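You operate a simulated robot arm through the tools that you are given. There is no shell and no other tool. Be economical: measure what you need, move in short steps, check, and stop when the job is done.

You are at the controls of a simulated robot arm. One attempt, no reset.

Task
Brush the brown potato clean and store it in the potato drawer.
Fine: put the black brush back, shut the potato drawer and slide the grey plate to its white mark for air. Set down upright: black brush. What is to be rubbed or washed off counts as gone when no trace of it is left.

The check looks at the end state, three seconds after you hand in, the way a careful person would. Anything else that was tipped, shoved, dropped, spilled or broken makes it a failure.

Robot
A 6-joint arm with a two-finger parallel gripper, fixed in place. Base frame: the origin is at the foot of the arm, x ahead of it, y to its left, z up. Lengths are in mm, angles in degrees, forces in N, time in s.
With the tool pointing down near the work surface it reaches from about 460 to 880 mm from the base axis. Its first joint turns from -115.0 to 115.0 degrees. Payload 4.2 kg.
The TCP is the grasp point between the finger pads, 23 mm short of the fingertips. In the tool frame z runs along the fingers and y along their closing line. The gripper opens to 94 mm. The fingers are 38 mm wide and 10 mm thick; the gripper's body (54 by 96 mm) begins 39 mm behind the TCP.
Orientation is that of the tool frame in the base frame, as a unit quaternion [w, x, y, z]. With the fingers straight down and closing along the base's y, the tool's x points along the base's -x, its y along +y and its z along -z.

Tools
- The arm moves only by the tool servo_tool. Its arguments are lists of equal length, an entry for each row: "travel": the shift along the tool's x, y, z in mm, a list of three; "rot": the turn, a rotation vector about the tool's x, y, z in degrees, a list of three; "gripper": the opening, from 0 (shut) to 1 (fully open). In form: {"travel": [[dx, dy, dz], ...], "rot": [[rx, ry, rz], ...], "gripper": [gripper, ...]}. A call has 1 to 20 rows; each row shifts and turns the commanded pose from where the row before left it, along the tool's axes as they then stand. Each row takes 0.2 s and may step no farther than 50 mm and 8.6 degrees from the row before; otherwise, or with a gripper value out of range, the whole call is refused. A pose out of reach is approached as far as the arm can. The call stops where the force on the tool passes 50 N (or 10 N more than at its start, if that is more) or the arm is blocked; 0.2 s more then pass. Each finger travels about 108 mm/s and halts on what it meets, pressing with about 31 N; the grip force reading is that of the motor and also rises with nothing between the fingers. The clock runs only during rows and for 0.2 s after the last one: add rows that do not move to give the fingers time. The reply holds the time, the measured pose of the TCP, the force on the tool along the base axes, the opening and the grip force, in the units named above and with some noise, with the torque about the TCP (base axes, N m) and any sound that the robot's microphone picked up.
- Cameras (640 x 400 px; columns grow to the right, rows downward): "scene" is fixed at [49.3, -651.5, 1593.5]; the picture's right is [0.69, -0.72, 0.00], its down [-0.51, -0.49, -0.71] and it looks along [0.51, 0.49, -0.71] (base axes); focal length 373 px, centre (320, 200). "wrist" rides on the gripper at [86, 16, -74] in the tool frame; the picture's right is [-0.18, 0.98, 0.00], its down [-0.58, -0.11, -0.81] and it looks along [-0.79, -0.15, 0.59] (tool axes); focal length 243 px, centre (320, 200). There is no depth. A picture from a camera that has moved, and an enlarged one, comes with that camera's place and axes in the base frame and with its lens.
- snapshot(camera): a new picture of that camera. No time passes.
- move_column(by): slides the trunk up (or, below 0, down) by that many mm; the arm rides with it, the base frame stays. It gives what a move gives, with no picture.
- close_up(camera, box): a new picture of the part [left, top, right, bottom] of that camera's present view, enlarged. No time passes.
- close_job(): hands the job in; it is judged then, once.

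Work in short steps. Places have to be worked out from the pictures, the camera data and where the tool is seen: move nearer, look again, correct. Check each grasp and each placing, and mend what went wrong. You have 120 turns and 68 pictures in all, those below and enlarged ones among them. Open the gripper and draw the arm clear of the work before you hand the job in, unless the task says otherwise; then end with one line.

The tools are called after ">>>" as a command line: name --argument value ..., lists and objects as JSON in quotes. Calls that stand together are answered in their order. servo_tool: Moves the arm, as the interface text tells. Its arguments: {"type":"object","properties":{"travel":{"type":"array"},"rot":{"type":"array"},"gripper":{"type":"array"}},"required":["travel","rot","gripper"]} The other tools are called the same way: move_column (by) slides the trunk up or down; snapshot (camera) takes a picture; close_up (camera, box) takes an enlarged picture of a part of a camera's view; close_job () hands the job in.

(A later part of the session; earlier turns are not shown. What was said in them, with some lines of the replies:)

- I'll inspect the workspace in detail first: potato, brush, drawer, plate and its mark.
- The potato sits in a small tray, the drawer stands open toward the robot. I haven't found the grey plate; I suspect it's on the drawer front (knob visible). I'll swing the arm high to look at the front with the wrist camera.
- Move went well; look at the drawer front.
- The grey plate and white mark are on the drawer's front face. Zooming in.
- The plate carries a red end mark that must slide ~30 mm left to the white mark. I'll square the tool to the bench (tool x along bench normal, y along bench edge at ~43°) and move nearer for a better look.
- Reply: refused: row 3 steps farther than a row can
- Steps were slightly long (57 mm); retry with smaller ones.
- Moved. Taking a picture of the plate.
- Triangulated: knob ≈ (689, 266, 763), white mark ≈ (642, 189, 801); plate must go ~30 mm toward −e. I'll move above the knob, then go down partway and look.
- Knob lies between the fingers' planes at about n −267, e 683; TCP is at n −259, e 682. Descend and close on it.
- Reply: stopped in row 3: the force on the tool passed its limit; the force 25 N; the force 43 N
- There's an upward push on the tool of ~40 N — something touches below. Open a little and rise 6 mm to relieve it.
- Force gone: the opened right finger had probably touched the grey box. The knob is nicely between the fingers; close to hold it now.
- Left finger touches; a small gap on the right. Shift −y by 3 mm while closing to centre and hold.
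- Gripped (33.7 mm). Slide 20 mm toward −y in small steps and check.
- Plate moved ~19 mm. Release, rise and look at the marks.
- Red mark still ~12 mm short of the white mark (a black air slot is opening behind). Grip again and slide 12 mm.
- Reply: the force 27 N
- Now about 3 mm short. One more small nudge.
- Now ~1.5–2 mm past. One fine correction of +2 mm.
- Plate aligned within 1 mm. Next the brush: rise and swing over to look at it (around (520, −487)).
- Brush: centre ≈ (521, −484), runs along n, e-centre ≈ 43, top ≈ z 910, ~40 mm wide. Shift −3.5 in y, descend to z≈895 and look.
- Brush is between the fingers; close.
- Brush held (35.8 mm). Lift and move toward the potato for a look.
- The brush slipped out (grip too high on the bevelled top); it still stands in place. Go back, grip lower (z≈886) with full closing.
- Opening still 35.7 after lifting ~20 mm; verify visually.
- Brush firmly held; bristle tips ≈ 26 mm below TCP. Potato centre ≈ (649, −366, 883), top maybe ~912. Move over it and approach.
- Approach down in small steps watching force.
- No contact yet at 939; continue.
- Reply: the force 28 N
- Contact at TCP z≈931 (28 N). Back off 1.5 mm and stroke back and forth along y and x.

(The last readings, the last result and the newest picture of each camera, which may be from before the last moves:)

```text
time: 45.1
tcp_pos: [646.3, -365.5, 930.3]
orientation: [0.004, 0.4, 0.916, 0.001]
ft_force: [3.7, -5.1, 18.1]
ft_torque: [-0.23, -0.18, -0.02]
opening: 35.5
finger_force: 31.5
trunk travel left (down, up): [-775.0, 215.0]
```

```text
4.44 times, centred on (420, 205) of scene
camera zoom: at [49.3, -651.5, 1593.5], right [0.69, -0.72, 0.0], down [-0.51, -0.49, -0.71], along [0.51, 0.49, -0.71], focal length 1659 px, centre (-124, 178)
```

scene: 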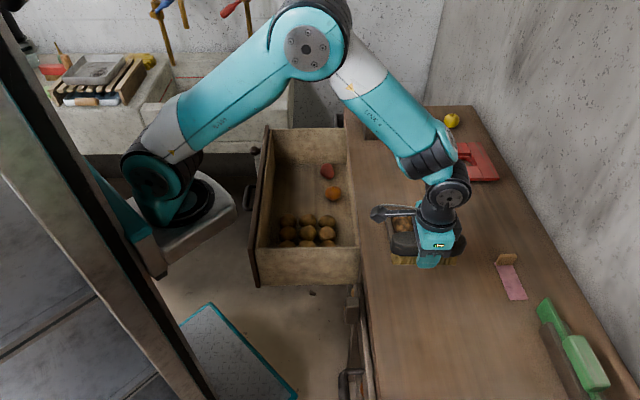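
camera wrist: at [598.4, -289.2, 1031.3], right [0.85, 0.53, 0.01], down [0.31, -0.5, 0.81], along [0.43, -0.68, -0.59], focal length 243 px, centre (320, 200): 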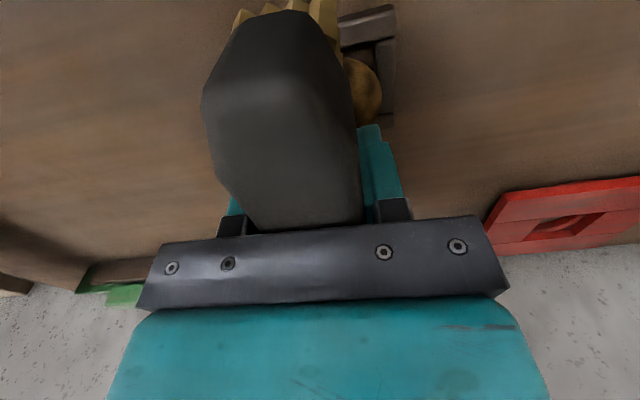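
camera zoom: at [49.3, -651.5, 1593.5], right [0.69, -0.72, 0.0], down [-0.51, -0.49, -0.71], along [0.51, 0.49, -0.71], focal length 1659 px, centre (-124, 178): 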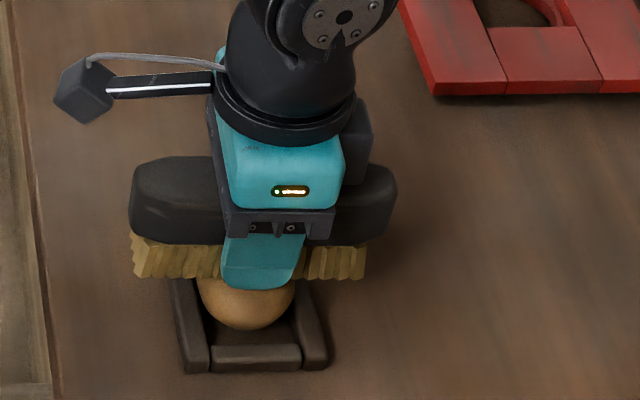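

The visible end is already clean. Lift and move aside to inspect the potato.

>>> servo_tool --travel '[[0, 0, -25], [0, 0, -30], [0, 0, -25], [0, -40, 0], [0, -40, 0], [0, -40, 0]]' --rot '[[0, 0, 0], [0, 0, 0], [0, 0, 0], [0, 0, 0], [0, 0, 0], [0, 0, 0]]' --gripper '[0, 0, 0, 0, 0, 0]'

>>> close_up --camera "scene" --box '[370, 190, 440, 250]'

>>> close_up --camera "wrist" --box '[400, 0, 640, 150]'

```text
time: 46.5
tcp_pos: [556.0, -447.2, 1008.6]
orientation: [0.001, 0.399, 0.917, 0.002]
ft_force: [0.8, -0.5, -1.9]
ft_torque: [-0.05, -0.01, 0.0]
opening: 35.8
finger_force: 30.7
trunk travel left (down, up): [-775.0, 215.0]
```

```text
6.67 times, centred on (405, 220) of scene
camera zoom: at [49.3, -651.5, 1593.5], right [0.69, -0.72, 0.0], down [-0.51, -0.49, -0.71], along [0.51, 0.49, -0.71], focal length 2488 px, centre (-247, 67)
```

zoom: 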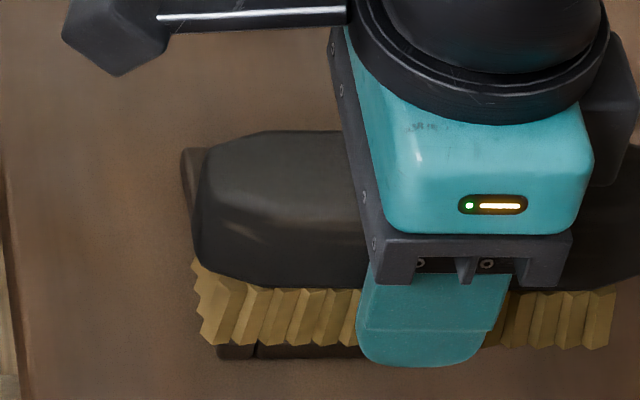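

```text
2.67 times, centred on (520, 75) of wrist
camera zoom: at [509.3, -373.1, 1082.0], right [0.85, 0.53, 0.0], down [0.31, -0.5, 0.81], along [0.43, -0.68, -0.59], focal length 647 px, centre (-213, 533)
```

zoom: 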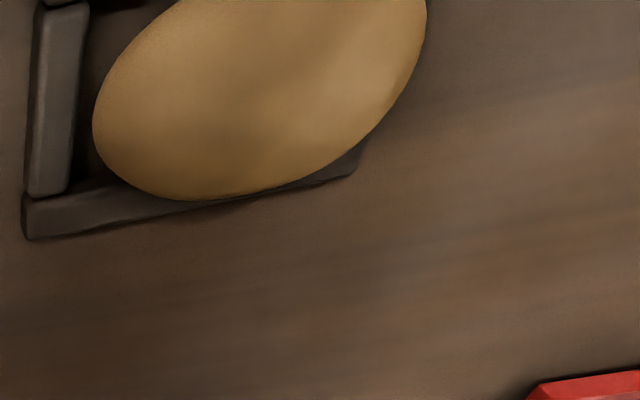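

Potato looks clean from here. Put the brush back at its original spot.

>>> servo_tool --travel '[[-1.5, -29.5, 0], [0, -29.5, 0], [0, 0, 40], [0, 0, 40], [0, 0, 30], [0, 0, 8], [0, 0, 0]]' --rot '[[0, 0, 0], [0, 0, 0], [0, 0, 0], [0, 0, 0], [0, 0, 0], [0, 0, 0], [0, 0, 0]]' --gripper '[0, 0, 0, 0, 0, 0, 0]'

>>> servo_tool --travel '[[0, 0, 2], [0, 0, 1.5], [0, 0, 0]]' --rot '[[0, 0, 0], [0, 0, 0], [0, 0, 0]]' --gripper '[0, 0, 0]'

```text
time: 48.1
tcp_pos: [517.3, -487.5, 890.3]
orientation: [0.001, 0.401, 0.916, 0.002]
ft_force: [-0.7, 0.5, -1.6]
ft_torque: [0.03, -0.01, -0.03]
opening: 35.7
finger_force: 30.6
trunk travel left (down, up): [-775.0, 215.0]
```

```text
time: 48.9
tcp_pos: [517.1, -487.0, 887.1]
orientation: [0.001, 0.4, 0.916, 0.001]
ft_force: [0.1, 0.0, -2.0]
ft_torque: [0.01, -0.03, 0.0]
opening: 35.6
finger_force: 31.4
trunk travel left (down, up): [-775.0, 215.0]
```

Nearly down; adjust 2 mm in y and lower until slight contact.

>>> servo_tool --travel '[[0, -2, 0], [0, 0, 1], [0, 0, 1], [0, 0, 0]]' --rot '[[0, 0, 0], [0, 0, 0], [0, 0, 0], [0, 0, 0]]' --gripper '[0, 0, 0, 0]'

```text
time: 49.9
tcp_pos: [515.9, -488.3, 885.0]
orientation: [0.002, 0.399, 0.917, 0.002]
ft_force: [-0.4, 0.1, -1.6]
ft_torque: [0.04, -0.01, 0.0]
opening: 35.7
finger_force: 30.8
trunk travel left (down, up): [-775.0, 215.0]
```

>>> servo_tool --travel '[[0, 0, 1], [0, 0, 0], [0, 0, 0]]' --rot '[[0, 0, 0], [0, 0, 0], [0, 0, 0]]' --gripper '[0, 0, 0]'

>>> servo_tool --travel '[[0, 0, 0], [0, 0, 0], [0, 0, 0], [0, 0, 0], [0, 0, -30], [0, 0, -40], [0, 0, -40]]' --rot '[[0, 0, 0], [0, 0, 0], [0, 0, 0], [0, 0, 0], [0, 0, 0], [0, 0, 0], [0, 0, 0]]' --gripper '[0.4, 0.45, 0.6, 0.8, 0.9, 1, 1]'

>>> snapshot --camera "wrist"

>>> close_up --camera "scene" --box '[360, 180, 520, 310]'

```text
time: 50.7
tcp_pos: [514.7, -487.6, 883.7]
orientation: [0.002, 0.4, 0.916, 0.002]
ft_force: [0.8, -0.1, 0.6]
ft_torque: [0.1, 0.12, -0.01]
opening: 35.6
finger_force: 31.2
trunk travel left (down, up): [-775.0, 215.0]
```

```text
time: 52.3
tcp_pos: [515.5, -489.2, 995.4]
orientation: [0.001, 0.4, 0.917, 0.002]
ft_force: [-0.3, 0.4, -1.6]
ft_torque: [0.0, 0.01, -0.01]
opening: 94.0
finger_force: 0.0
trunk travel left (down, up): [-775.0, 215.0]
```

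```text
29 pictures are left
camera wrist: at [469.5, -413.7, 1069.2], right [0.85, 0.53, 0.0], down [0.31, -0.5, 0.81], along [0.43, -0.68, -0.59], focal length 243 px, centre (320, 200)
```

wrist: 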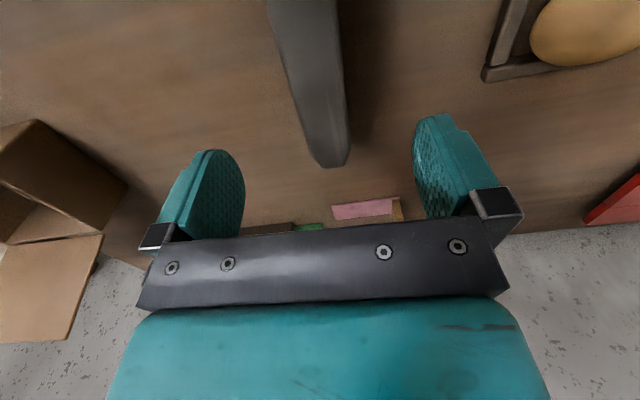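

```text
3.08 times, centred on (440, 245) of scene
camera zoom: at [49.3, -651.5, 1593.5], right [0.69, -0.72, 0.0], down [-0.51, -0.49, -0.71], along [0.51, 0.49, -0.71], focal length 1149 px, centre (-49, 62)
```

zoom: 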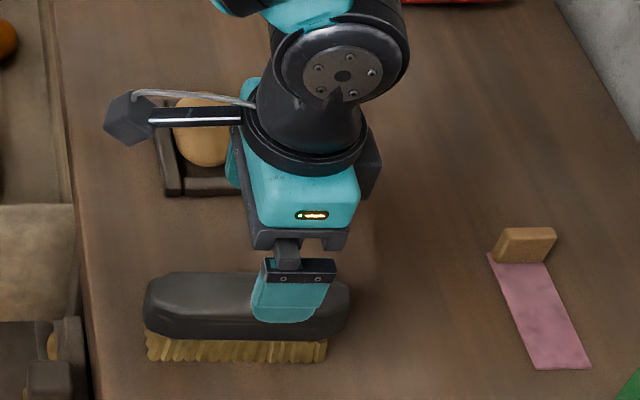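

Brush stands upright in its place. Now view the potato and tray from nearer.

>>> servo_tool --travel '[[20, 45.5, 0], [20, 45.5, 0], [20, 45.5, 0], [20, 45.5, 0], [0, 0, 0]]' --rot '[[0, 0, 0], [0, 0, 0], [0, 0, 0], [0, 0, 0], [0, 0, 0]]' --gripper '[1, 1, 1, 1, 1]'

>>> snapshot --camera "wrist"

>>> close_up --camera "wrist" --box '[240, 0, 400, 100]'

```text
time: 53.5
tcp_pos: [597.0, -306.1, 996.0]
orientation: [0.002, 0.401, 0.916, 0.002]
ft_force: [-0.6, -0.6, 0.2]
ft_torque: [0.03, 0.02, -0.03]
opening: 93.8
finger_force: 0.1
trunk travel left (down, up): [-775.0, 215.0]
```

```text
27 pictures are left
camera wrist: at [550.6, -231.4, 1070.6], right [0.85, 0.53, 0.01], down [0.31, -0.5, 0.81], along [0.43, -0.68, -0.59], focal length 243 px, centre (320, 200)
```

wrist: 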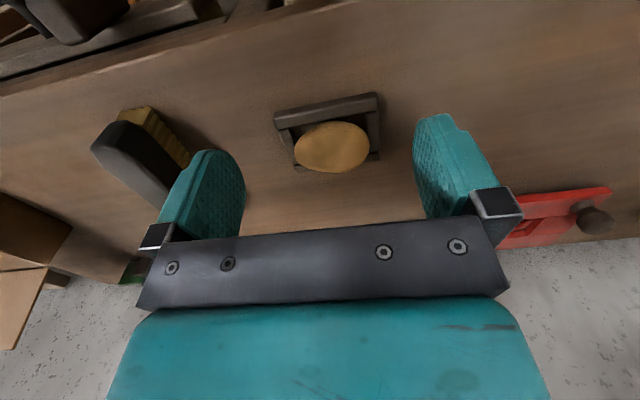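

```text
4.00 times, centred on (320, 50) of wrist
camera zoom: at [550.6, -231.4, 1070.6], right [0.85, 0.53, 0.01], down [0.31, -0.5, 0.81], along [0.43, -0.68, -0.59], focal length 970 px, centre (320, 800)
```

zoom: 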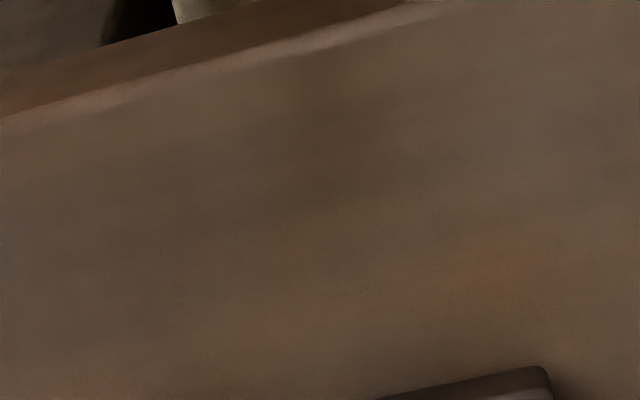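

>>> close_up --camera "wrist" --box '[255, 80, 400, 180]'

>>> close_up --camera "scene" --box '[370, 190, 440, 250]'

```text
4.00 times, centred on (328, 130) of wrist
camera zoom: at [550.6, -231.4, 1070.6], right [0.85, 0.53, 0.01], down [0.31, -0.5, 0.81], along [0.43, -0.68, -0.59], focal length 970 px, centre (290, 480)
```

zoom: 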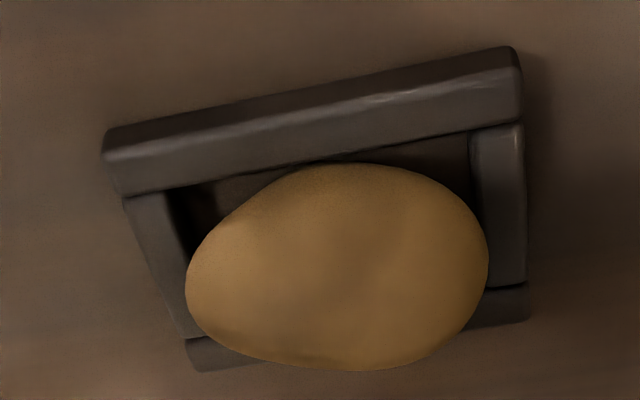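

```text
6.67 times, centred on (405, 220) of scene
camera zoom: at [49.3, -651.5, 1593.5], right [0.69, -0.72, 0.0], down [-0.51, -0.49, -0.71], along [0.51, 0.49, -0.71], focal length 2488 px, centre (-247, 67)
```

zoom: 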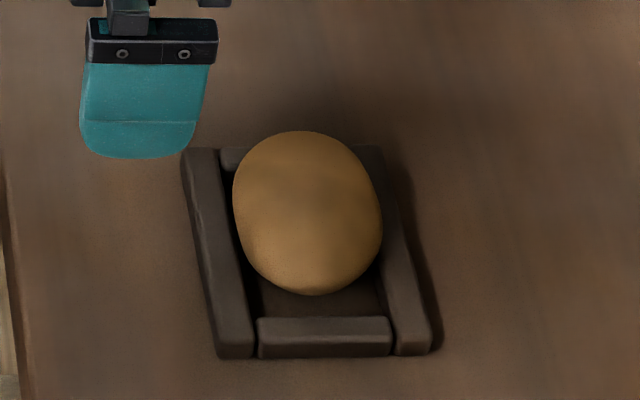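

Potato is clean from both sides; centre ≈ (650.5, −366.2, 880.5), ~57 mm across n, 76 along e, rails ~15 mm high hugging it. I'll turn the tool 90° to close across n, and go above it.

>>> servo_tool --travel '[[0, 0, 0], [0, 0, 0], [0, 0, 0], [0, 0, 0], [0, 0, 0], [0, 0, 0], [0, 0, 0], [0, 0, 0], [0, 0, 0], [0, 0, 0], [0, 0, 0], [1, -40, 0], [1, -40, 0], [0, 0, 30], [0, 0, 0]]' --rot '[[0, 0, -8.2], [0, 0, -8.2], [0, 0, -8.2], [0, 0, -8.2], [0, 0, -8.2], [0, 0, -8.2], [0, 0, -8.2], [0, 0, -8.2], [0, 0, -8.2], [0, 0, -8.2], [0, 0, -8], [0, 0, 0], [0, 0, 0], [0, 0, 0], [0, 0, 0]]' --gripper '[1, 1, 1, 1, 1, 1, 1, 1, 1, 1, 1, 1, 1, 1, 1]'

>>> snapshot --camera "wrist"

```text
time: 56.7
tcp_pos: [648.1, -365.2, 966.9]
orientation: [0.004, -0.365, 0.931, -0.001]
ft_force: [-0.4, -0.2, -0.2]
ft_torque: [0.0, -0.01, -0.03]
opening: 94.1
finger_force: 0.1
trunk travel left (down, up): [-775.0, 215.0]
```

```text
23 pictures are left
camera wrist: at [574.0, -411.4, 1040.6], right [-0.53, 0.85, 0.0], down [0.5, 0.31, 0.81], along [0.69, 0.43, -0.59], focal length 243 px, centre (320, 200)
```

wrist: 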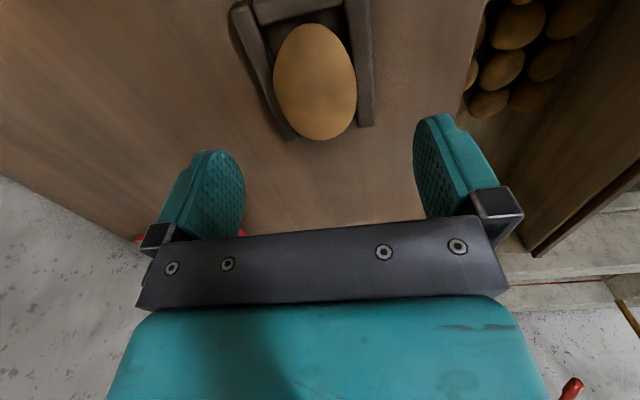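

Potato centred between the fingers within ~2 mm. Descend to TCP z≈899 (tips just above the rails).

>>> servo_tool --travel '[[0, -2, 25], [0, 0, 25], [0, 0, 10], [0, 0, 7], [0, 0, 0]]' --rot '[[0, 0, 0], [0, 0, 0], [0, 0, 0], [0, 0, 0], [0, 0, 0]]' --gripper '[1, 1, 1, 1, 1]'

>>> close_up --camera "scene" --box '[370, 180, 450, 250]'

>>> snapshot --camera "wrist"

```text
time: 57.9
tcp_pos: [647.6, -368.2, 900.6]
orientation: [0.003, -0.365, 0.931, 0.0]
ft_force: [0.3, 0.2, -0.5]
ft_torque: [-0.01, 0.0, 0.04]
opening: 94.2
finger_force: 0.0
trunk travel left (down, up): [-775.0, 215.0]
```

```text
5.71 times, centred on (410, 215) of scene
camera zoom: at [49.3, -651.5, 1593.5], right [0.69, -0.72, 0.0], down [-0.51, -0.49, -0.71], along [0.51, 0.49, -0.71], focal length 2133 px, centre (-194, 114)
```

zoom: 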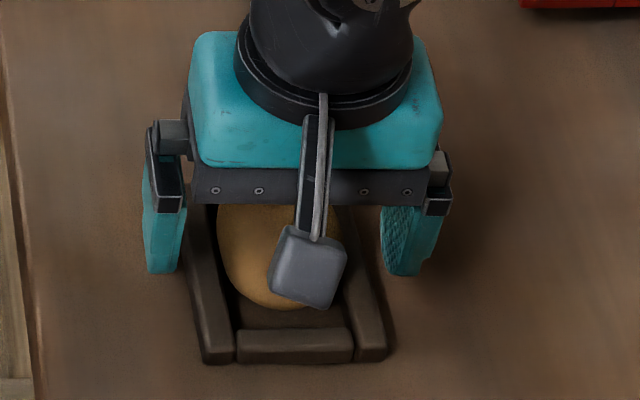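

```text
21 pictures are left
camera wrist: at [573.2, -414.2, 974.2], right [-0.53, 0.85, 0.0], down [0.5, 0.31, 0.81], along [0.69, 0.43, -0.59], focal length 243 px, centre (320, 200)
```

wrist: 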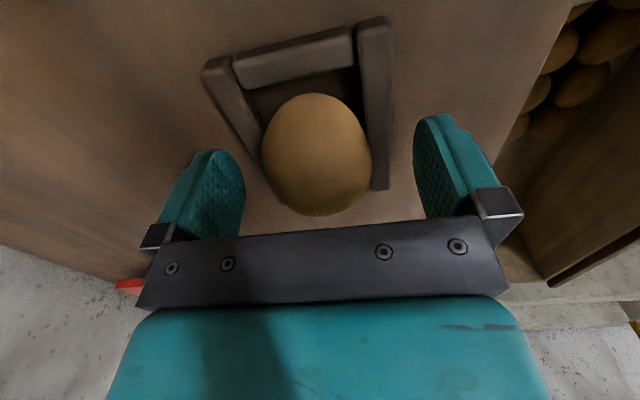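

Close on the potato gently.

>>> servo_tool --travel '[[0, 0, 0], [0, 0, 0], [0, 0, 0], [0, 0, 0], [0, 0, 0]]' --rot '[[0, 0, 0], [0, 0, 0], [0, 0, 0], [0, 0, 0], [0, 0, 0]]' --gripper '[0.8, 0.65, 0.5, 0.4, 0.4]'

>>> servo_tool --travel '[[0, 0, -5], [0, 0, -10], [0, 0, -15], [0, 0, 0]]' --rot '[[0, 0, 0], [0, 0, 0], [0, 0, 0], [0, 0, 0]]' --gripper '[0.3, 0.3, 0.3, 0.3]'

>>> snapshot --camera "wrist"

```text
time: 59.1
tcp_pos: [648.2, -368.0, 901.9]
orientation: [0.003, -0.365, 0.931, 0.0]
ft_force: [5.1, -6.0, 1.9]
ft_torque: [-0.1, -0.06, 0.09]
opening: 50.9
finger_force: 31.0
trunk travel left (down, up): [-775.0, 215.0]
```

```text
time: 60.1
tcp_pos: [647.5, -367.1, 929.9]
orientation: [0.002, -0.364, 0.931, 0.001]
ft_force: [0.6, 0.2, -1.4]
ft_torque: [0.03, -0.01, -0.03]
opening: 50.5
finger_force: 31.6
trunk travel left (down, up): [-775.0, 215.0]
```

```text
20 pictures are left
camera wrist: at [573.1, -414.1, 1003.1], right [-0.53, 0.85, 0.0], down [0.5, 0.31, 0.81], along [0.68, 0.43, -0.59], focal length 243 px, centre (320, 200)
```

wrist: 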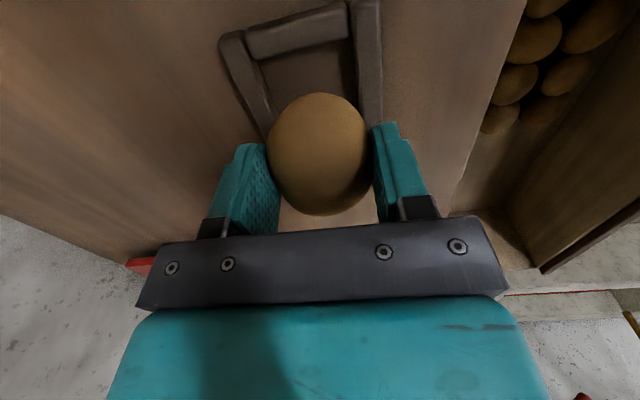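

Potato lifted (50.5 mm grip). I'll raise it and tilt 60° so the scene camera can check its underside.

>>> servo_tool --travel '[[0, 0, -40], [0, 0, -40], [0, 0, -40], [0, 0, 0], [0, 0, 0], [0, 0, 0], [0, 0, 0], [0, 0, 0], [0, 0, 0], [0, 0, 0], [0, 0, 0]]' --rot '[[0, 0, 0], [0, 0, 0], [0, 0, 0], [0, 8.5, 0], [0, 8.5, 0], [0, 8.5, 0], [0, 8.5, 0], [0, 8.5, 0], [0, 8.5, 0], [0, 8.5, 0], [0, 0, 0]]' --gripper '[0.2, 0.2, 0.2, 0.2, 0.2, 0.2, 0.2, 0.2, 0.2, 0.2, 0.2]'

>>> close_up --camera "scene" --box '[340, 80, 500, 200]'

```text
time: 62.5
tcp_pos: [614.9, -364.7, 1036.2]
orientation: [-0.456, -0.319, 0.81, -0.184]
ft_force: [0.1, -0.5, -1.1]
ft_torque: [-0.01, -0.03, 0.01]
opening: 50.5
finger_force: 31.5
out of reach, approached as far as the arm can: row 10
trunk travel left (down, up): [-775.0, 215.0]
```

```text
3.33 times, centred on (420, 140) of scene
camera zoom: at [49.3, -651.5, 1593.5], right [0.69, -0.72, 0.0], down [-0.51, -0.49, -0.71], along [0.51, 0.49, -0.71], focal length 1244 px, centre (-13, 400)
```

zoom: 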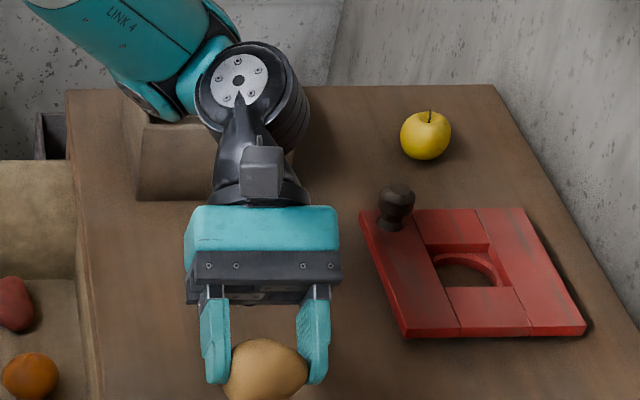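

>>> close_up --camera "scene" --box '[370, 150, 450, 220]'

```text
5.71 times, centred on (410, 185) of scene
camera zoom: at [49.3, -651.5, 1593.5], right [0.69, -0.72, 0.0], down [-0.51, -0.49, -0.71], along [0.51, 0.49, -0.71], focal length 2133 px, centre (-194, 286)
```

zoom: 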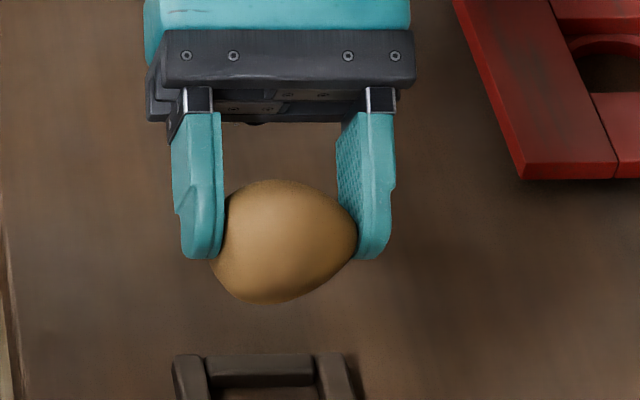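

Underside is clean as well. Untilt and check the pose.

>>> servo_tool --travel '[[0, 0, 0], [0, 0, 0], [0, 0, 0], [0, 0, 0], [0, 0, 0], [0, 0, 0], [0, 0, 0], [0, 0, 0]]' --rot '[[0, -8.5, 0], [0, -8.5, 0], [0, -8.5, 0], [0, -8.5, 0], [0, -8.5, 0], [0, -8.5, 0], [0, -8.5, 0], [0, 0, 0]]' --gripper '[0.2, 0.2, 0.2, 0.2, 0.2, 0.2, 0.2, 0.2]'

```text
time: 64.3
tcp_pos: [613.8, -364.8, 1036.4]
orientation: [0.003, -0.365, 0.931, 0.0]
ft_force: [-0.9, 0.5, -0.9]
ft_torque: [0.0, 0.01, 0.01]
opening: 50.6
finger_force: 31.3
trunk travel left (down, up): [-775.0, 215.0]
```

Upright again with potato held. Move above the free spot in the drawer, (666, 40).

>>> servo_tool --travel '[[-34.8, 29.1, 0], [-34.8, 29.1, 0], [-34.8, 29.1, 0], [-34.8, 29.1, 0], [-34.8, 29.1, 0], [-34.8, 29.1, 0], [-34.8, 29.1, 0], [-34.8, 29.1, 0], [-34.8, 29.1, 0], [0, 0, 40], [0, 0, 40], [0, 0, 0]]' --rot '[[0, 0, 0], [0, 0, 0], [0, 0, 0], [0, 0, 0], [0, 0, 0], [0, 0, 0], [0, 0, 0], [0, 0, 0], [0, 0, 0], [0, 0, 0], [0, 0, 0], [0, 0, 0]]' --gripper '[0.2, 0.2, 0.2, 0.2, 0.2, 0.2, 0.2, 0.2, 0.2, 0.2, 0.2, 0.2]'

>>> snapshot --camera "wrist"

>>> snapshot --camera "scene"

```text
time: 66.9
tcp_pos: [669.6, 40.8, 959.9]
orientation: [0.002, -0.365, 0.931, 0.0]
ft_force: [-0.1, -0.1, -0.9]
ft_torque: [-0.04, 0.0, 0.02]
opening: 50.5
finger_force: 30.9
trunk travel left (down, up): [-775.0, 215.0]
```

```text
17 pictures are left
camera wrist: at [595.2, -5.6, 1033.4], right [-0.53, 0.85, 0.0], down [0.5, 0.31, 0.81], along [0.69, 0.43, -0.59], focal length 243 px, centre (320, 200)
```

wrist: 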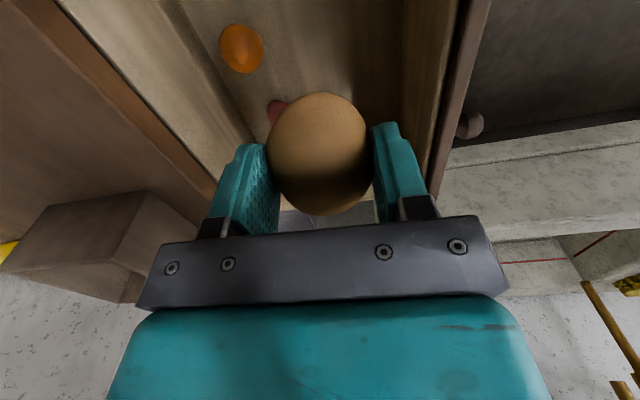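

```text
16 pictures are left
```

scene: 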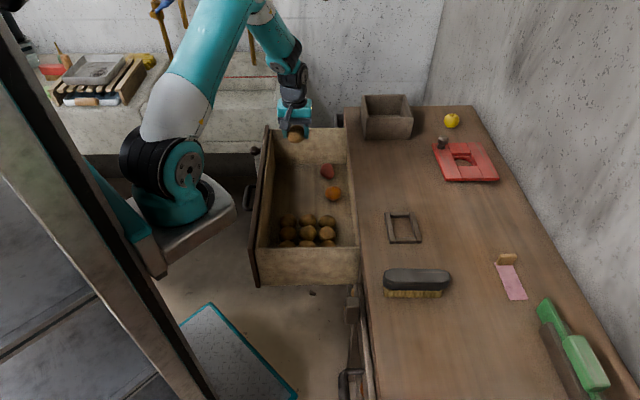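

Spot is free (orange at ~(780,−17), potatoes farther −e). Lower in stages with the arm.

>>> servo_tool --travel '[[0, 0, 40], [0, 0, 40], [0, 0, 40], [0, 0, 40], [0, 0, 40], [0, 0, 0]]' --rot '[[0, 0, 0], [0, 0, 0], [0, 0, 0], [0, 0, 0], [0, 0, 0], [0, 0, 0]]' --gripper '[0.2, 0.2, 0.2, 0.2, 0.2, 0.2]'

>>> snapshot --camera "scene"

>>> snapshot --camera "wrist"

```text
time: 68.3
tcp_pos: [670.3, 42.1, 760.5]
orientation: [0.004, -0.364, 0.931, 0.0]
ft_force: [0.4, 0.5, -1.4]
ft_torque: [0.0, 0.02, -0.03]
opening: 50.5
finger_force: 30.4
trunk travel left (down, up): [-775.0, 215.0]
```

```text
15 pictures are left
```

scene: 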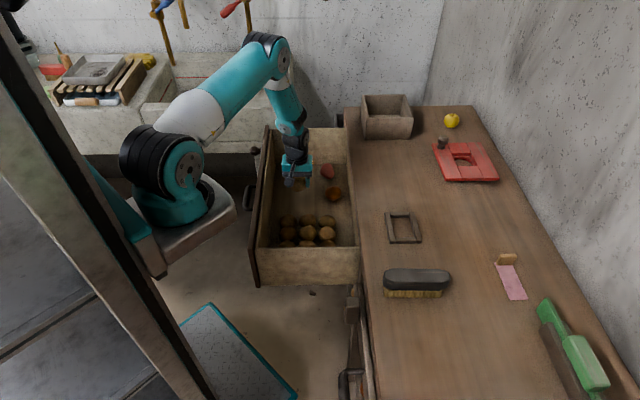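

```text
14 pictures are left
camera wrist: at [595.1, -4.3, 834.1], right [-0.53, 0.85, 0.0], down [0.5, 0.31, 0.81], along [0.69, 0.43, -0.59], focal length 243 px, centre (320, 200)
```

wrist: 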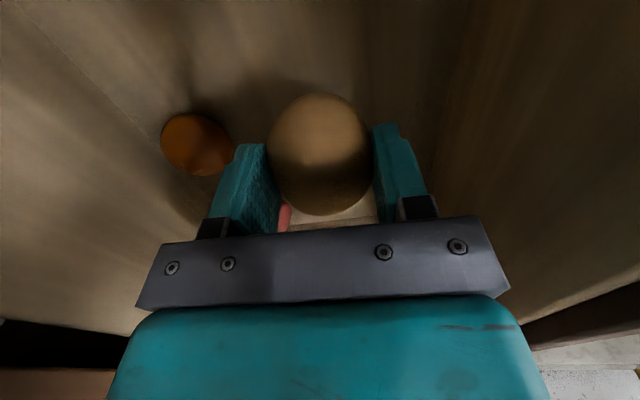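

Clear. Continue down about 75 mm, then feel for the floor.

>>> servo_tool --travel '[[0, 0, 25], [0, 0, 25], [0, 0, 20], [0, 0, 0]]' --rot '[[0, 0, 0], [0, 0, 0], [0, 0, 0], [0, 0, 0]]' --gripper '[0.2, 0.2, 0.2, 0.2]'

>>> servo_tool --travel '[[0, 0, 4], [0, 0, 4], [0, 0, 0]]' --rot '[[0, 0, 0], [0, 0, 0], [0, 0, 0]]' --gripper '[0.2, 0.2, 0.2]'

```text
time: 69.3
tcp_pos: [669.4, 40.1, 689.8]
orientation: [0.003, -0.364, 0.931, 0.001]
ft_force: [0.4, -0.1, -0.4]
ft_torque: [-0.01, 0.01, 0.01]
opening: 50.7
finger_force: 30.6
trunk travel left (down, up): [-775.0, 215.0]
```

```text
time: 70.1
tcp_pos: [668.2, 40.7, 683.1]
orientation: [0.004, -0.365, 0.931, -0.001]
ft_force: [-2.4, -1.9, 14.8]
ft_torque: [0.21, 0.09, 0.04]
opening: 50.6
finger_force: 30.9
trunk travel left (down, up): [-775.0, 215.0]
```

Floor contact. Release and rise.

>>> servo_tool --travel '[[0, 0, -1], [0, 0, 0], [0, 0, 0], [0, 0, 0], [0, 0, -30], [0, 0, -40], [0, 0, -40], [0, 0, -40], [0, 0, -40], [0, 0, -40]]' --rot '[[0, 0, 0], [0, 0, 0], [0, 0, 0], [0, 0, 0], [0, 0, 0], [0, 0, 0], [0, 0, 0], [0, 0, 0], [0, 0, 0], [0, 0, 0]]' --gripper '[0.55, 0.6, 0.7, 0.85, 0.85, 0.85, 0.85, 0.85, 0.85, 0.85]'

>>> snapshot --camera "wrist"

```text
time: 72.3
tcp_pos: [663.9, 39.5, 910.3]
orientation: [0.002, -0.365, 0.931, 0.001]
ft_force: [0.2, -0.4, -0.4]
ft_torque: [-0.02, 0.08, 0.0]
opening: 80.0
finger_force: 0.0
trunk travel left (down, up): [-775.0, 215.0]
```

```text
13 pictures are left
camera wrist: at [589.9, -7.4, 984.5], right [-0.53, 0.85, 0.0], down [0.5, 0.31, 0.81], along [0.68, 0.43, -0.59], focal length 243 px, centre (320, 200)
```

wrist: 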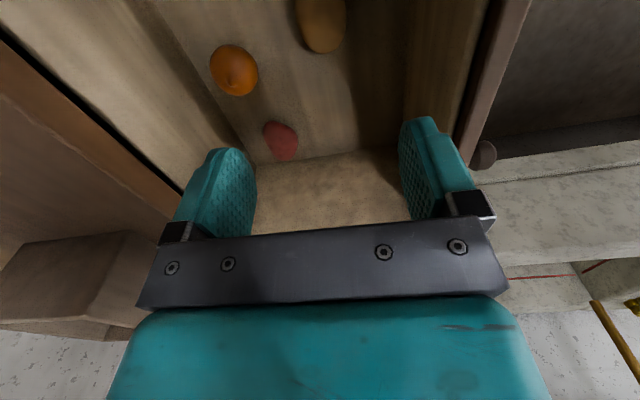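

Potato rests in the drawer. Now turn the tool back (x along n), close the fingers and go outside the drawer front near the handle (≈(523,129,726)).

>>> servo_tool --travel '[[0, 0, -40], [0, 0, 0], [0, 0, 0], [0, 0, 0], [0, 0, 0], [0, 0, 0], [0, 0, 0], [0, 0, 0], [0, 0, 0], [0, 0, 0], [0, 0, 0], [0, 0, 0], [43.8, -8.4, 0], [43.8, -8.4, 0], [43.8, -8.4, 0], [43.8, -8.4, 0], [43.8, -8.4, 0], [0, 0, 0]]' --rot '[[0, 0, 0], [0, 0, 8.2], [0, 0, 8.2], [0, 0, 8.2], [0, 0, 8.2], [0, 0, 8.2], [0, 0, 8.2], [0, 0, 8.2], [0, 0, 8.2], [0, 0, 8.2], [0, 0, 8.2], [0, 0, 8], [0, 0, 0], [0, 0, 0], [0, 0, 0], [0, 0, 0], [0, 0, 0], [0, 0, 0]]' --gripper '[0.8, 0.7, 0.6, 0.5, 0.4, 0.3, 0.2, 0.1, 0, 0, 0, 0, 0, 0, 0, 0, 0, 0]'

>>> snapshot --camera "wrist"

```text
time: 76.1
tcp_pos: [483.0, 172.5, 949.8]
orientation: [0.003, 0.4, 0.917, 0.002]
ft_force: [-0.2, 0.4, 0.5]
ft_torque: [0.01, -0.01, -0.01]
opening: 0.0
finger_force: 31.3
trunk travel left (down, up): [-775.0, 215.0]
```

```text
12 pictures are left
camera wrist: at [435.5, 247.0, 1024.1], right [0.85, 0.53, 0.01], down [0.31, -0.5, 0.81], along [0.43, -0.68, -0.59], focal length 243 px, centre (320, 200)
```

wrist: 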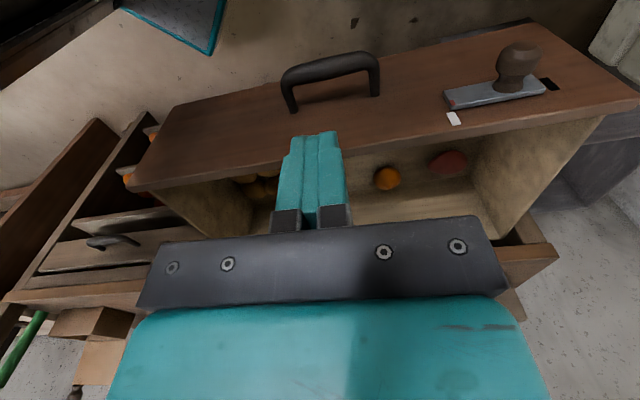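

Handle bar at n≈−257, e≈472, z≈726; fingers are 25 mm outside of it. Tilt 17° so the wrist leans away from the bench, then descend.

>>> servo_tool --travel '[[0, 0, 0], [0, 0, 0], [11.7, 0, 38.2], [11.7, 0, 38.2], [11.7, 0, 38.2], [11.7, 0, 38.2], [11.7, 0, 38.2], [6.4, 0, 21], [0, 0, 0]]' --rot '[[0, -8.5, 0], [0, -8.5, 0], [0, 0, 0], [0, 0, 0], [0, 0, 0], [0, 0, 0], [0, 0, 0], [0, 0, 0], [0, 0, 0]]' --gripper '[0, 0, 0, 0, 0, 0, 0, 0, 0]'

>>> snapshot --camera "wrist"

```text
time: 78.1
tcp_pos: [488.5, 169.2, 729.8]
orientation: [0.137, 0.396, 0.906, -0.058]
ft_force: [0.6, -0.2, 0.6]
ft_torque: [-0.01, -0.02, 0.01]
opening: 0.0
finger_force: 31.1
trunk travel left (down, up): [-775.0, 215.0]
```

```text
11 pictures are left
camera wrist: at [428.7, 256.7, 774.3], right [0.84, 0.54, 0.06], down [0.13, -0.31, 0.94], along [0.53, -0.78, -0.33], focal length 243 px, centre (320, 200)
```

wrist: 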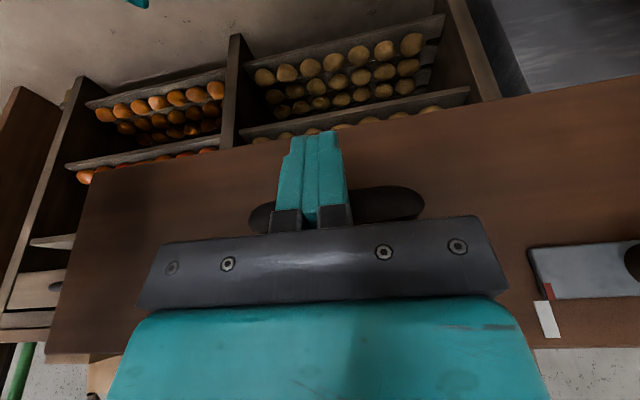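

Fingers are right in front of the handle, and the plate's red mark sits on the white mark. Push along −n gradually.

>>> servo_tool --travel '[[-9.56, 0, 2.92], [-9.56, 0, 2.92], [-9.56, 0, 2.92], [-9.56, 0, 2.92], [-9.56, 0, 2.92], [-9.56, 0, 2.92], [-9.56, 0, 2.92], [-9.56, 0, 2.92]]' --rot '[[0, 0, 0], [0, 0, 0], [0, 0, 0], [0, 0, 0], [0, 0, 0], [0, 0, 0], [0, 0, 0], [0, 0, 0]]' --gripper '[0, 0, 0, 0, 0, 0, 0, 0]'

>>> snapshot --camera "scene"

```text
time: 79.9
tcp_pos: [541.3, 112.4, 730.4]
orientation: [0.138, 0.395, 0.906, -0.058]
ft_force: [-0.5, -1.1, -2.1]
ft_torque: [0.02, -0.02, -0.02]
opening: 0.0
finger_force: 30.5
trunk travel left (down, up): [-775.0, 215.0]
```

```text
10 pictures are left
```

scene: 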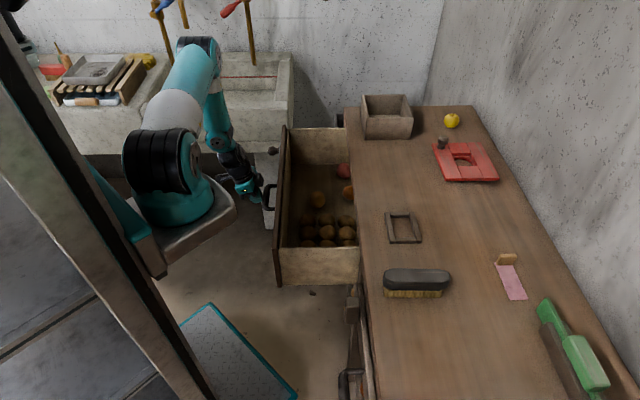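

Drawer slides nicely. Continue pushing 180 mm.

>>> servo_tool --travel '[[-9.56, 0, 2.92], [-9.56, 0, 2.92], [-9.56, 0, 2.92], [-9.56, 0, 2.92], [-9.56, 0, 2.92], [-9.56, 0, 2.92], [-9.56, 0, 2.92], [-9.56, 0, 2.92], [-9.56, 0, 2.92], [-9.56, 0, 2.92], [-9.56, 0, 2.92], [-9.56, 0, 2.92], [-9.56, 0, 2.92], [-9.56, 0, 2.92], [-9.56, 0, 2.92], [-9.56, 0, 2.92], [-9.56, 0, 2.92], [-9.56, 0, 2.92]]' --rot '[[0, 0, 0], [0, 0, 0], [0, 0, 0], [0, 0, 0], [0, 0, 0], [0, 0, 0], [0, 0, 0], [0, 0, 0], [0, 0, 0], [0, 0, 0], [0, 0, 0], [0, 0, 0], [0, 0, 0], [0, 0, 0], [0, 0, 0], [0, 0, 0], [0, 0, 0], [0, 0, 0]]' --gripper '[0, 0, 0, 0, 0, 0, 0, 0, 0, 0, 0, 0, 0, 0, 0, 0, 0, 0]'

>>> snapshot --camera "scene"

```text
time: 83.7
tcp_pos: [665.1, -19.5, 729.7]
orientation: [0.138, 0.396, 0.906, -0.058]
ft_force: [0.2, -0.5, -1.0]
ft_torque: [0.02, -0.03, -0.02]
opening: 0.2
finger_force: 30.9
trunk travel left (down, up): [-775.0, 215.0]
```

```text
9 pictures are left
```

scene: 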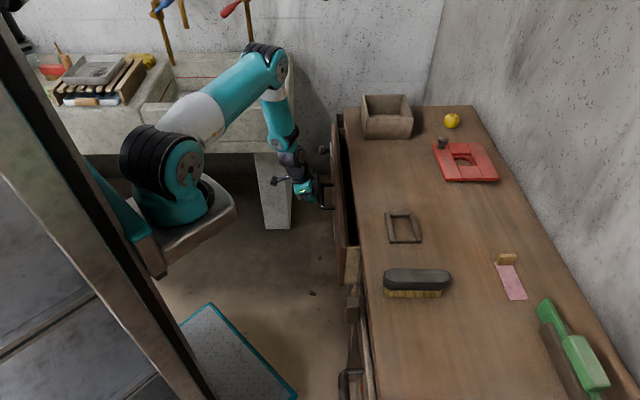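

About 60 mm left. Push more slowly.

>>> servo_tool --travel '[[-5.74, 0, 1.75], [-5.74, 0, 1.75], [-5.74, 0, 1.75], [-5.74, 0, 1.75], [-5.74, 0, 1.75], [-5.74, 0, 1.75], [-5.74, 0, 1.75], [-3.82, 0, 1.17], [-3.82, 0, 1.17], [-3.82, 0, 1.17], [-3.82, 0, 1.17], [-3.82, 0, 1.17]]' --rot '[[0, 0, 0], [0, 0, 0], [0, 0, 0], [0, 0, 0], [0, 0, 0], [0, 0, 0], [0, 0, 0], [0, 0, 0], [0, 0, 0], [0, 0, 0], [0, 0, 0], [0, 0, 0]]' --gripper '[0, 0, 0, 0, 0, 0, 0, 0, 0, 0, 0, 0]'

>>> close_up --camera "scene" --box '[260, 90, 440, 300]'

```text
time: 85.5
tcp_pos: [688.3, -47.6, 726.3]
orientation: [0.126, 0.393, 0.909, -0.055]
ft_force: [-9.7, 14.8, -2.0]
ft_torque: [0.19, -0.09, 0.17]
opening: 0.1
finger_force: 30.8
trunk travel left (down, up): [-775.0, 215.0]
stopped in row 9: the force on the tool passed its limit (the readings are from after the stop); the commanded pose is now the measured one
```

```text
1.90 times, centred on (350, 195) of scene
camera zoom: at [49.3, -651.5, 1593.5], right [0.69, -0.72, 0.0], down [-0.51, -0.49, -0.71], along [0.51, 0.49, -0.71], focal length 711 px, centre (263, 210)
```

zoom: 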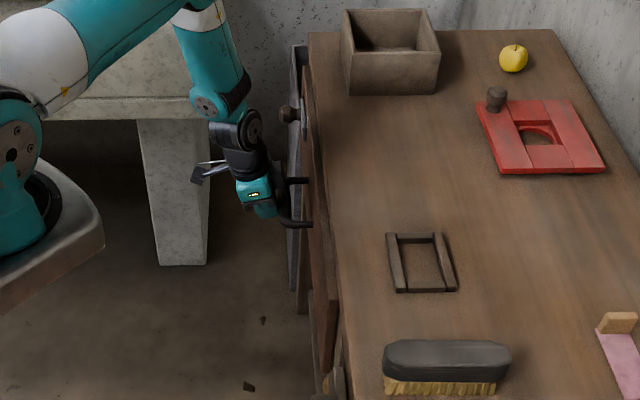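

It hit resistance. Push once more gently to confirm it's the stop, and zoom.

>>> servo_tool --travel '[[-1.9, 0, 0.6], [-1.9, 0, 0.6], [0, 0, 0]]' --rot '[[0, 0, 0], [0, 0, 0], [0, 0, 0]]' --gripper '[0, 0, 0]'

>>> close_up --camera "scene" --box '[310, 100, 390, 300]'

```text
time: 86.3
tcp_pos: [690.1, -47.0, 726.1]
orientation: [0.123, 0.391, 0.91, -0.053]
ft_force: [-31.5, 34.8, -5.5]
ft_torque: [-0.32, 0.61, -0.02]
opening: 0.0
finger_force: 30.8
trunk travel left (down, up): [-775.0, 215.0]
```

```text
2.00 times, centred on (350, 200) of scene
camera zoom: at [49.3, -651.5, 1593.5], right [0.69, -0.72, 0.0], down [-0.51, -0.49, -0.71], along [0.51, 0.49, -0.71], focal length 747 px, centre (260, 200)
```

zoom: 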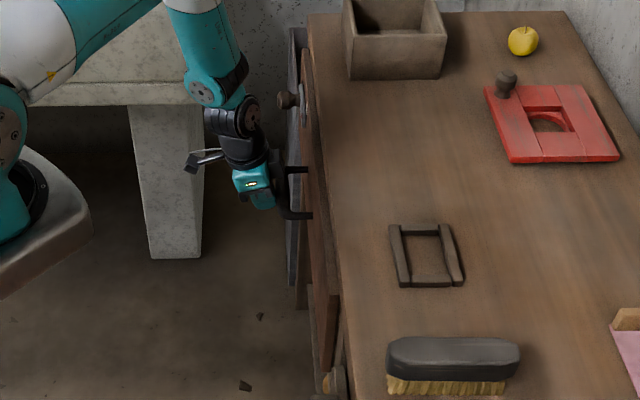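

Solid stop at 47 N. Back off and rise, then view the front.

>>> servo_tool --travel '[[19.1, 0, -5.8], [19.1, 0, -5.8], [19.1, 0, -5.8], [19.1, 0, -5.8], [-11.7, 0, -38.2], [-11.7, 0, -38.2], [-11.7, 0, -38.2], [-11.7, 0, -38.2], [-11.7, 0, -38.2], [-11.7, 0, -38.2], [19.1, 0, -5.8], [19.1, 0, -5.8], [0, 0, 0]]' --rot '[[0, 0, 0], [0, 0, 0], [0, 0, 0], [0, 0, 0], [0, 0, 0], [0, 0, 0], [0, 0, 0], [0, 0, 0], [0, 0, 0], [0, 0, 0], [0, 0, 0], [0, 0, 0], [0, 0, 0]]' --gripper '[0, 0, 0, 0, 0, 0.2, 0.4, 0.6, 0.8, 1, 1, 1, 1]'

>>> snapshot --camera "wrist"

>>> snapshot --camera "scene"

```text
time: 89.2
tcp_pos: [614.0, 31.3, 968.6]
orientation: [0.128, 0.395, 0.908, -0.056]
ft_force: [-1.0, 0.4, 0.7]
ft_torque: [0.03, 0.0, 0.01]
opening: 93.9
finger_force: 0.1
trunk travel left (down, up): [-775.0, 215.0]
```

```text
6 pictures are left
camera wrist: at [555.2, 119.4, 1016.8], right [0.84, 0.54, 0.05], down [0.15, -0.32, 0.94], along [0.52, -0.78, -0.35], focal length 243 px, centre (320, 200)
```

wrist: 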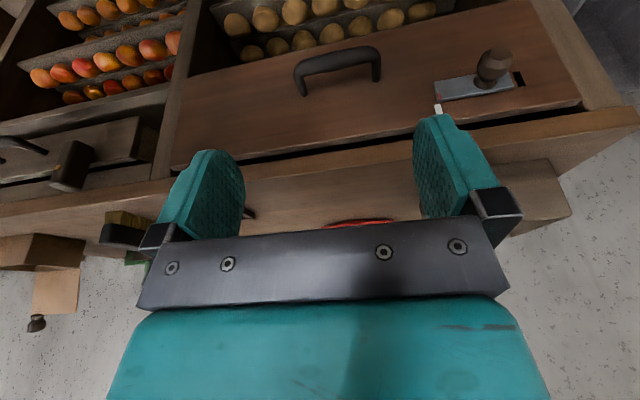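

```text
5 pictures are left
```

scene: 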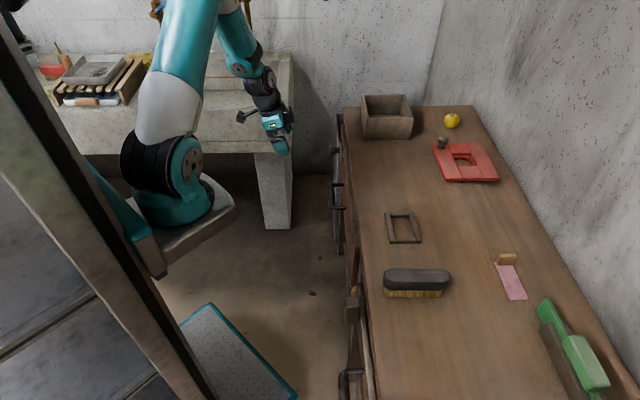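

>>> close_up --camera "wrist" --box '[160, 20, 640, 220]'

```text
1.33 times, centred on (400, 120) of wrist
camera zoom: at [555.2, 119.4, 1016.8], right [0.84, 0.54, 0.05], down [0.15, -0.32, 0.94], along [0.52, -0.78, -0.35], focal length 324 px, centre (213, 307)
```

zoom: 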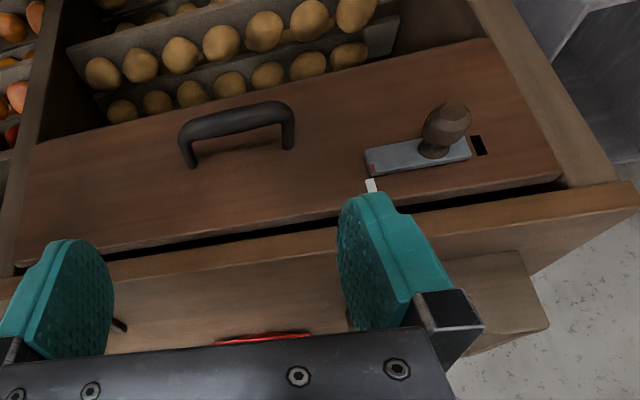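

>>> close_up --camera "scene" --box '[310, 100, 390, 320]'

>>> close_up --camera "scene" --box '[325, 220, 405, 310]'

```text
1.82 times, centred on (350, 210) of scene
camera zoom: at [49.3, -651.5, 1593.5], right [0.69, -0.72, 0.0], down [-0.51, -0.49, -0.71], along [0.51, 0.49, -0.71], focal length 679 px, centre (266, 182)
```

zoom: 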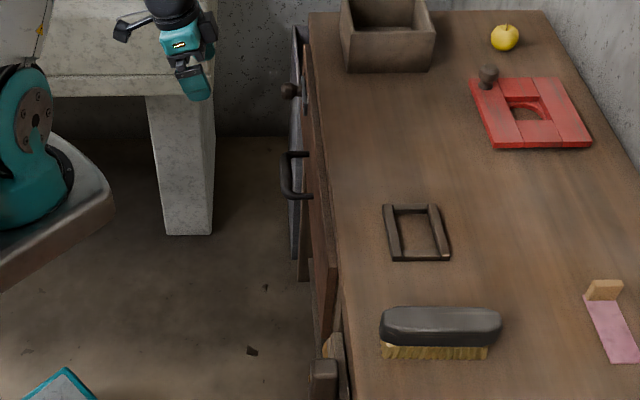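

```text
4.44 times, centred on (365, 265) of scene
camera zoom: at [49.3, -651.5, 1593.5], right [0.69, -0.72, 0.0], down [-0.51, -0.49, -0.71], along [0.51, 0.49, -0.71], focal length 1659 px, centre (120, -89)
```

zoom: 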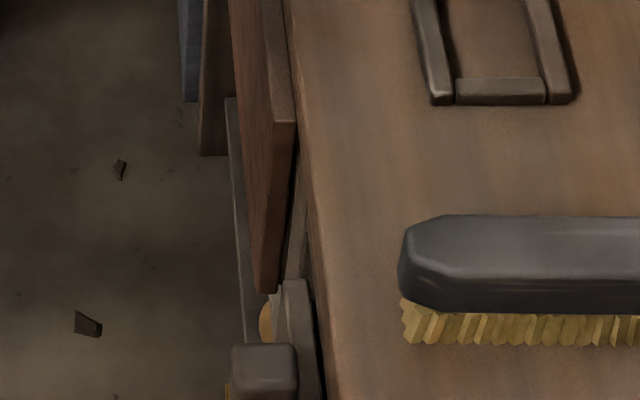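

The front panel lies against the frame with no gap, and the stop was hard at 47 N. The plate's red mark is on the white mark, the brush stands upright in its place, and the gripper is open and clear, so I hand the job in.

>>> close_job

```text
The job is handed in.
```

I brushed the potato clean (no dirt visible from either side or underneath) and put it in the potato drawer, which is now shut. The black brush is back upright in its place, and the grey plate is within about 1 mm of its white mark.
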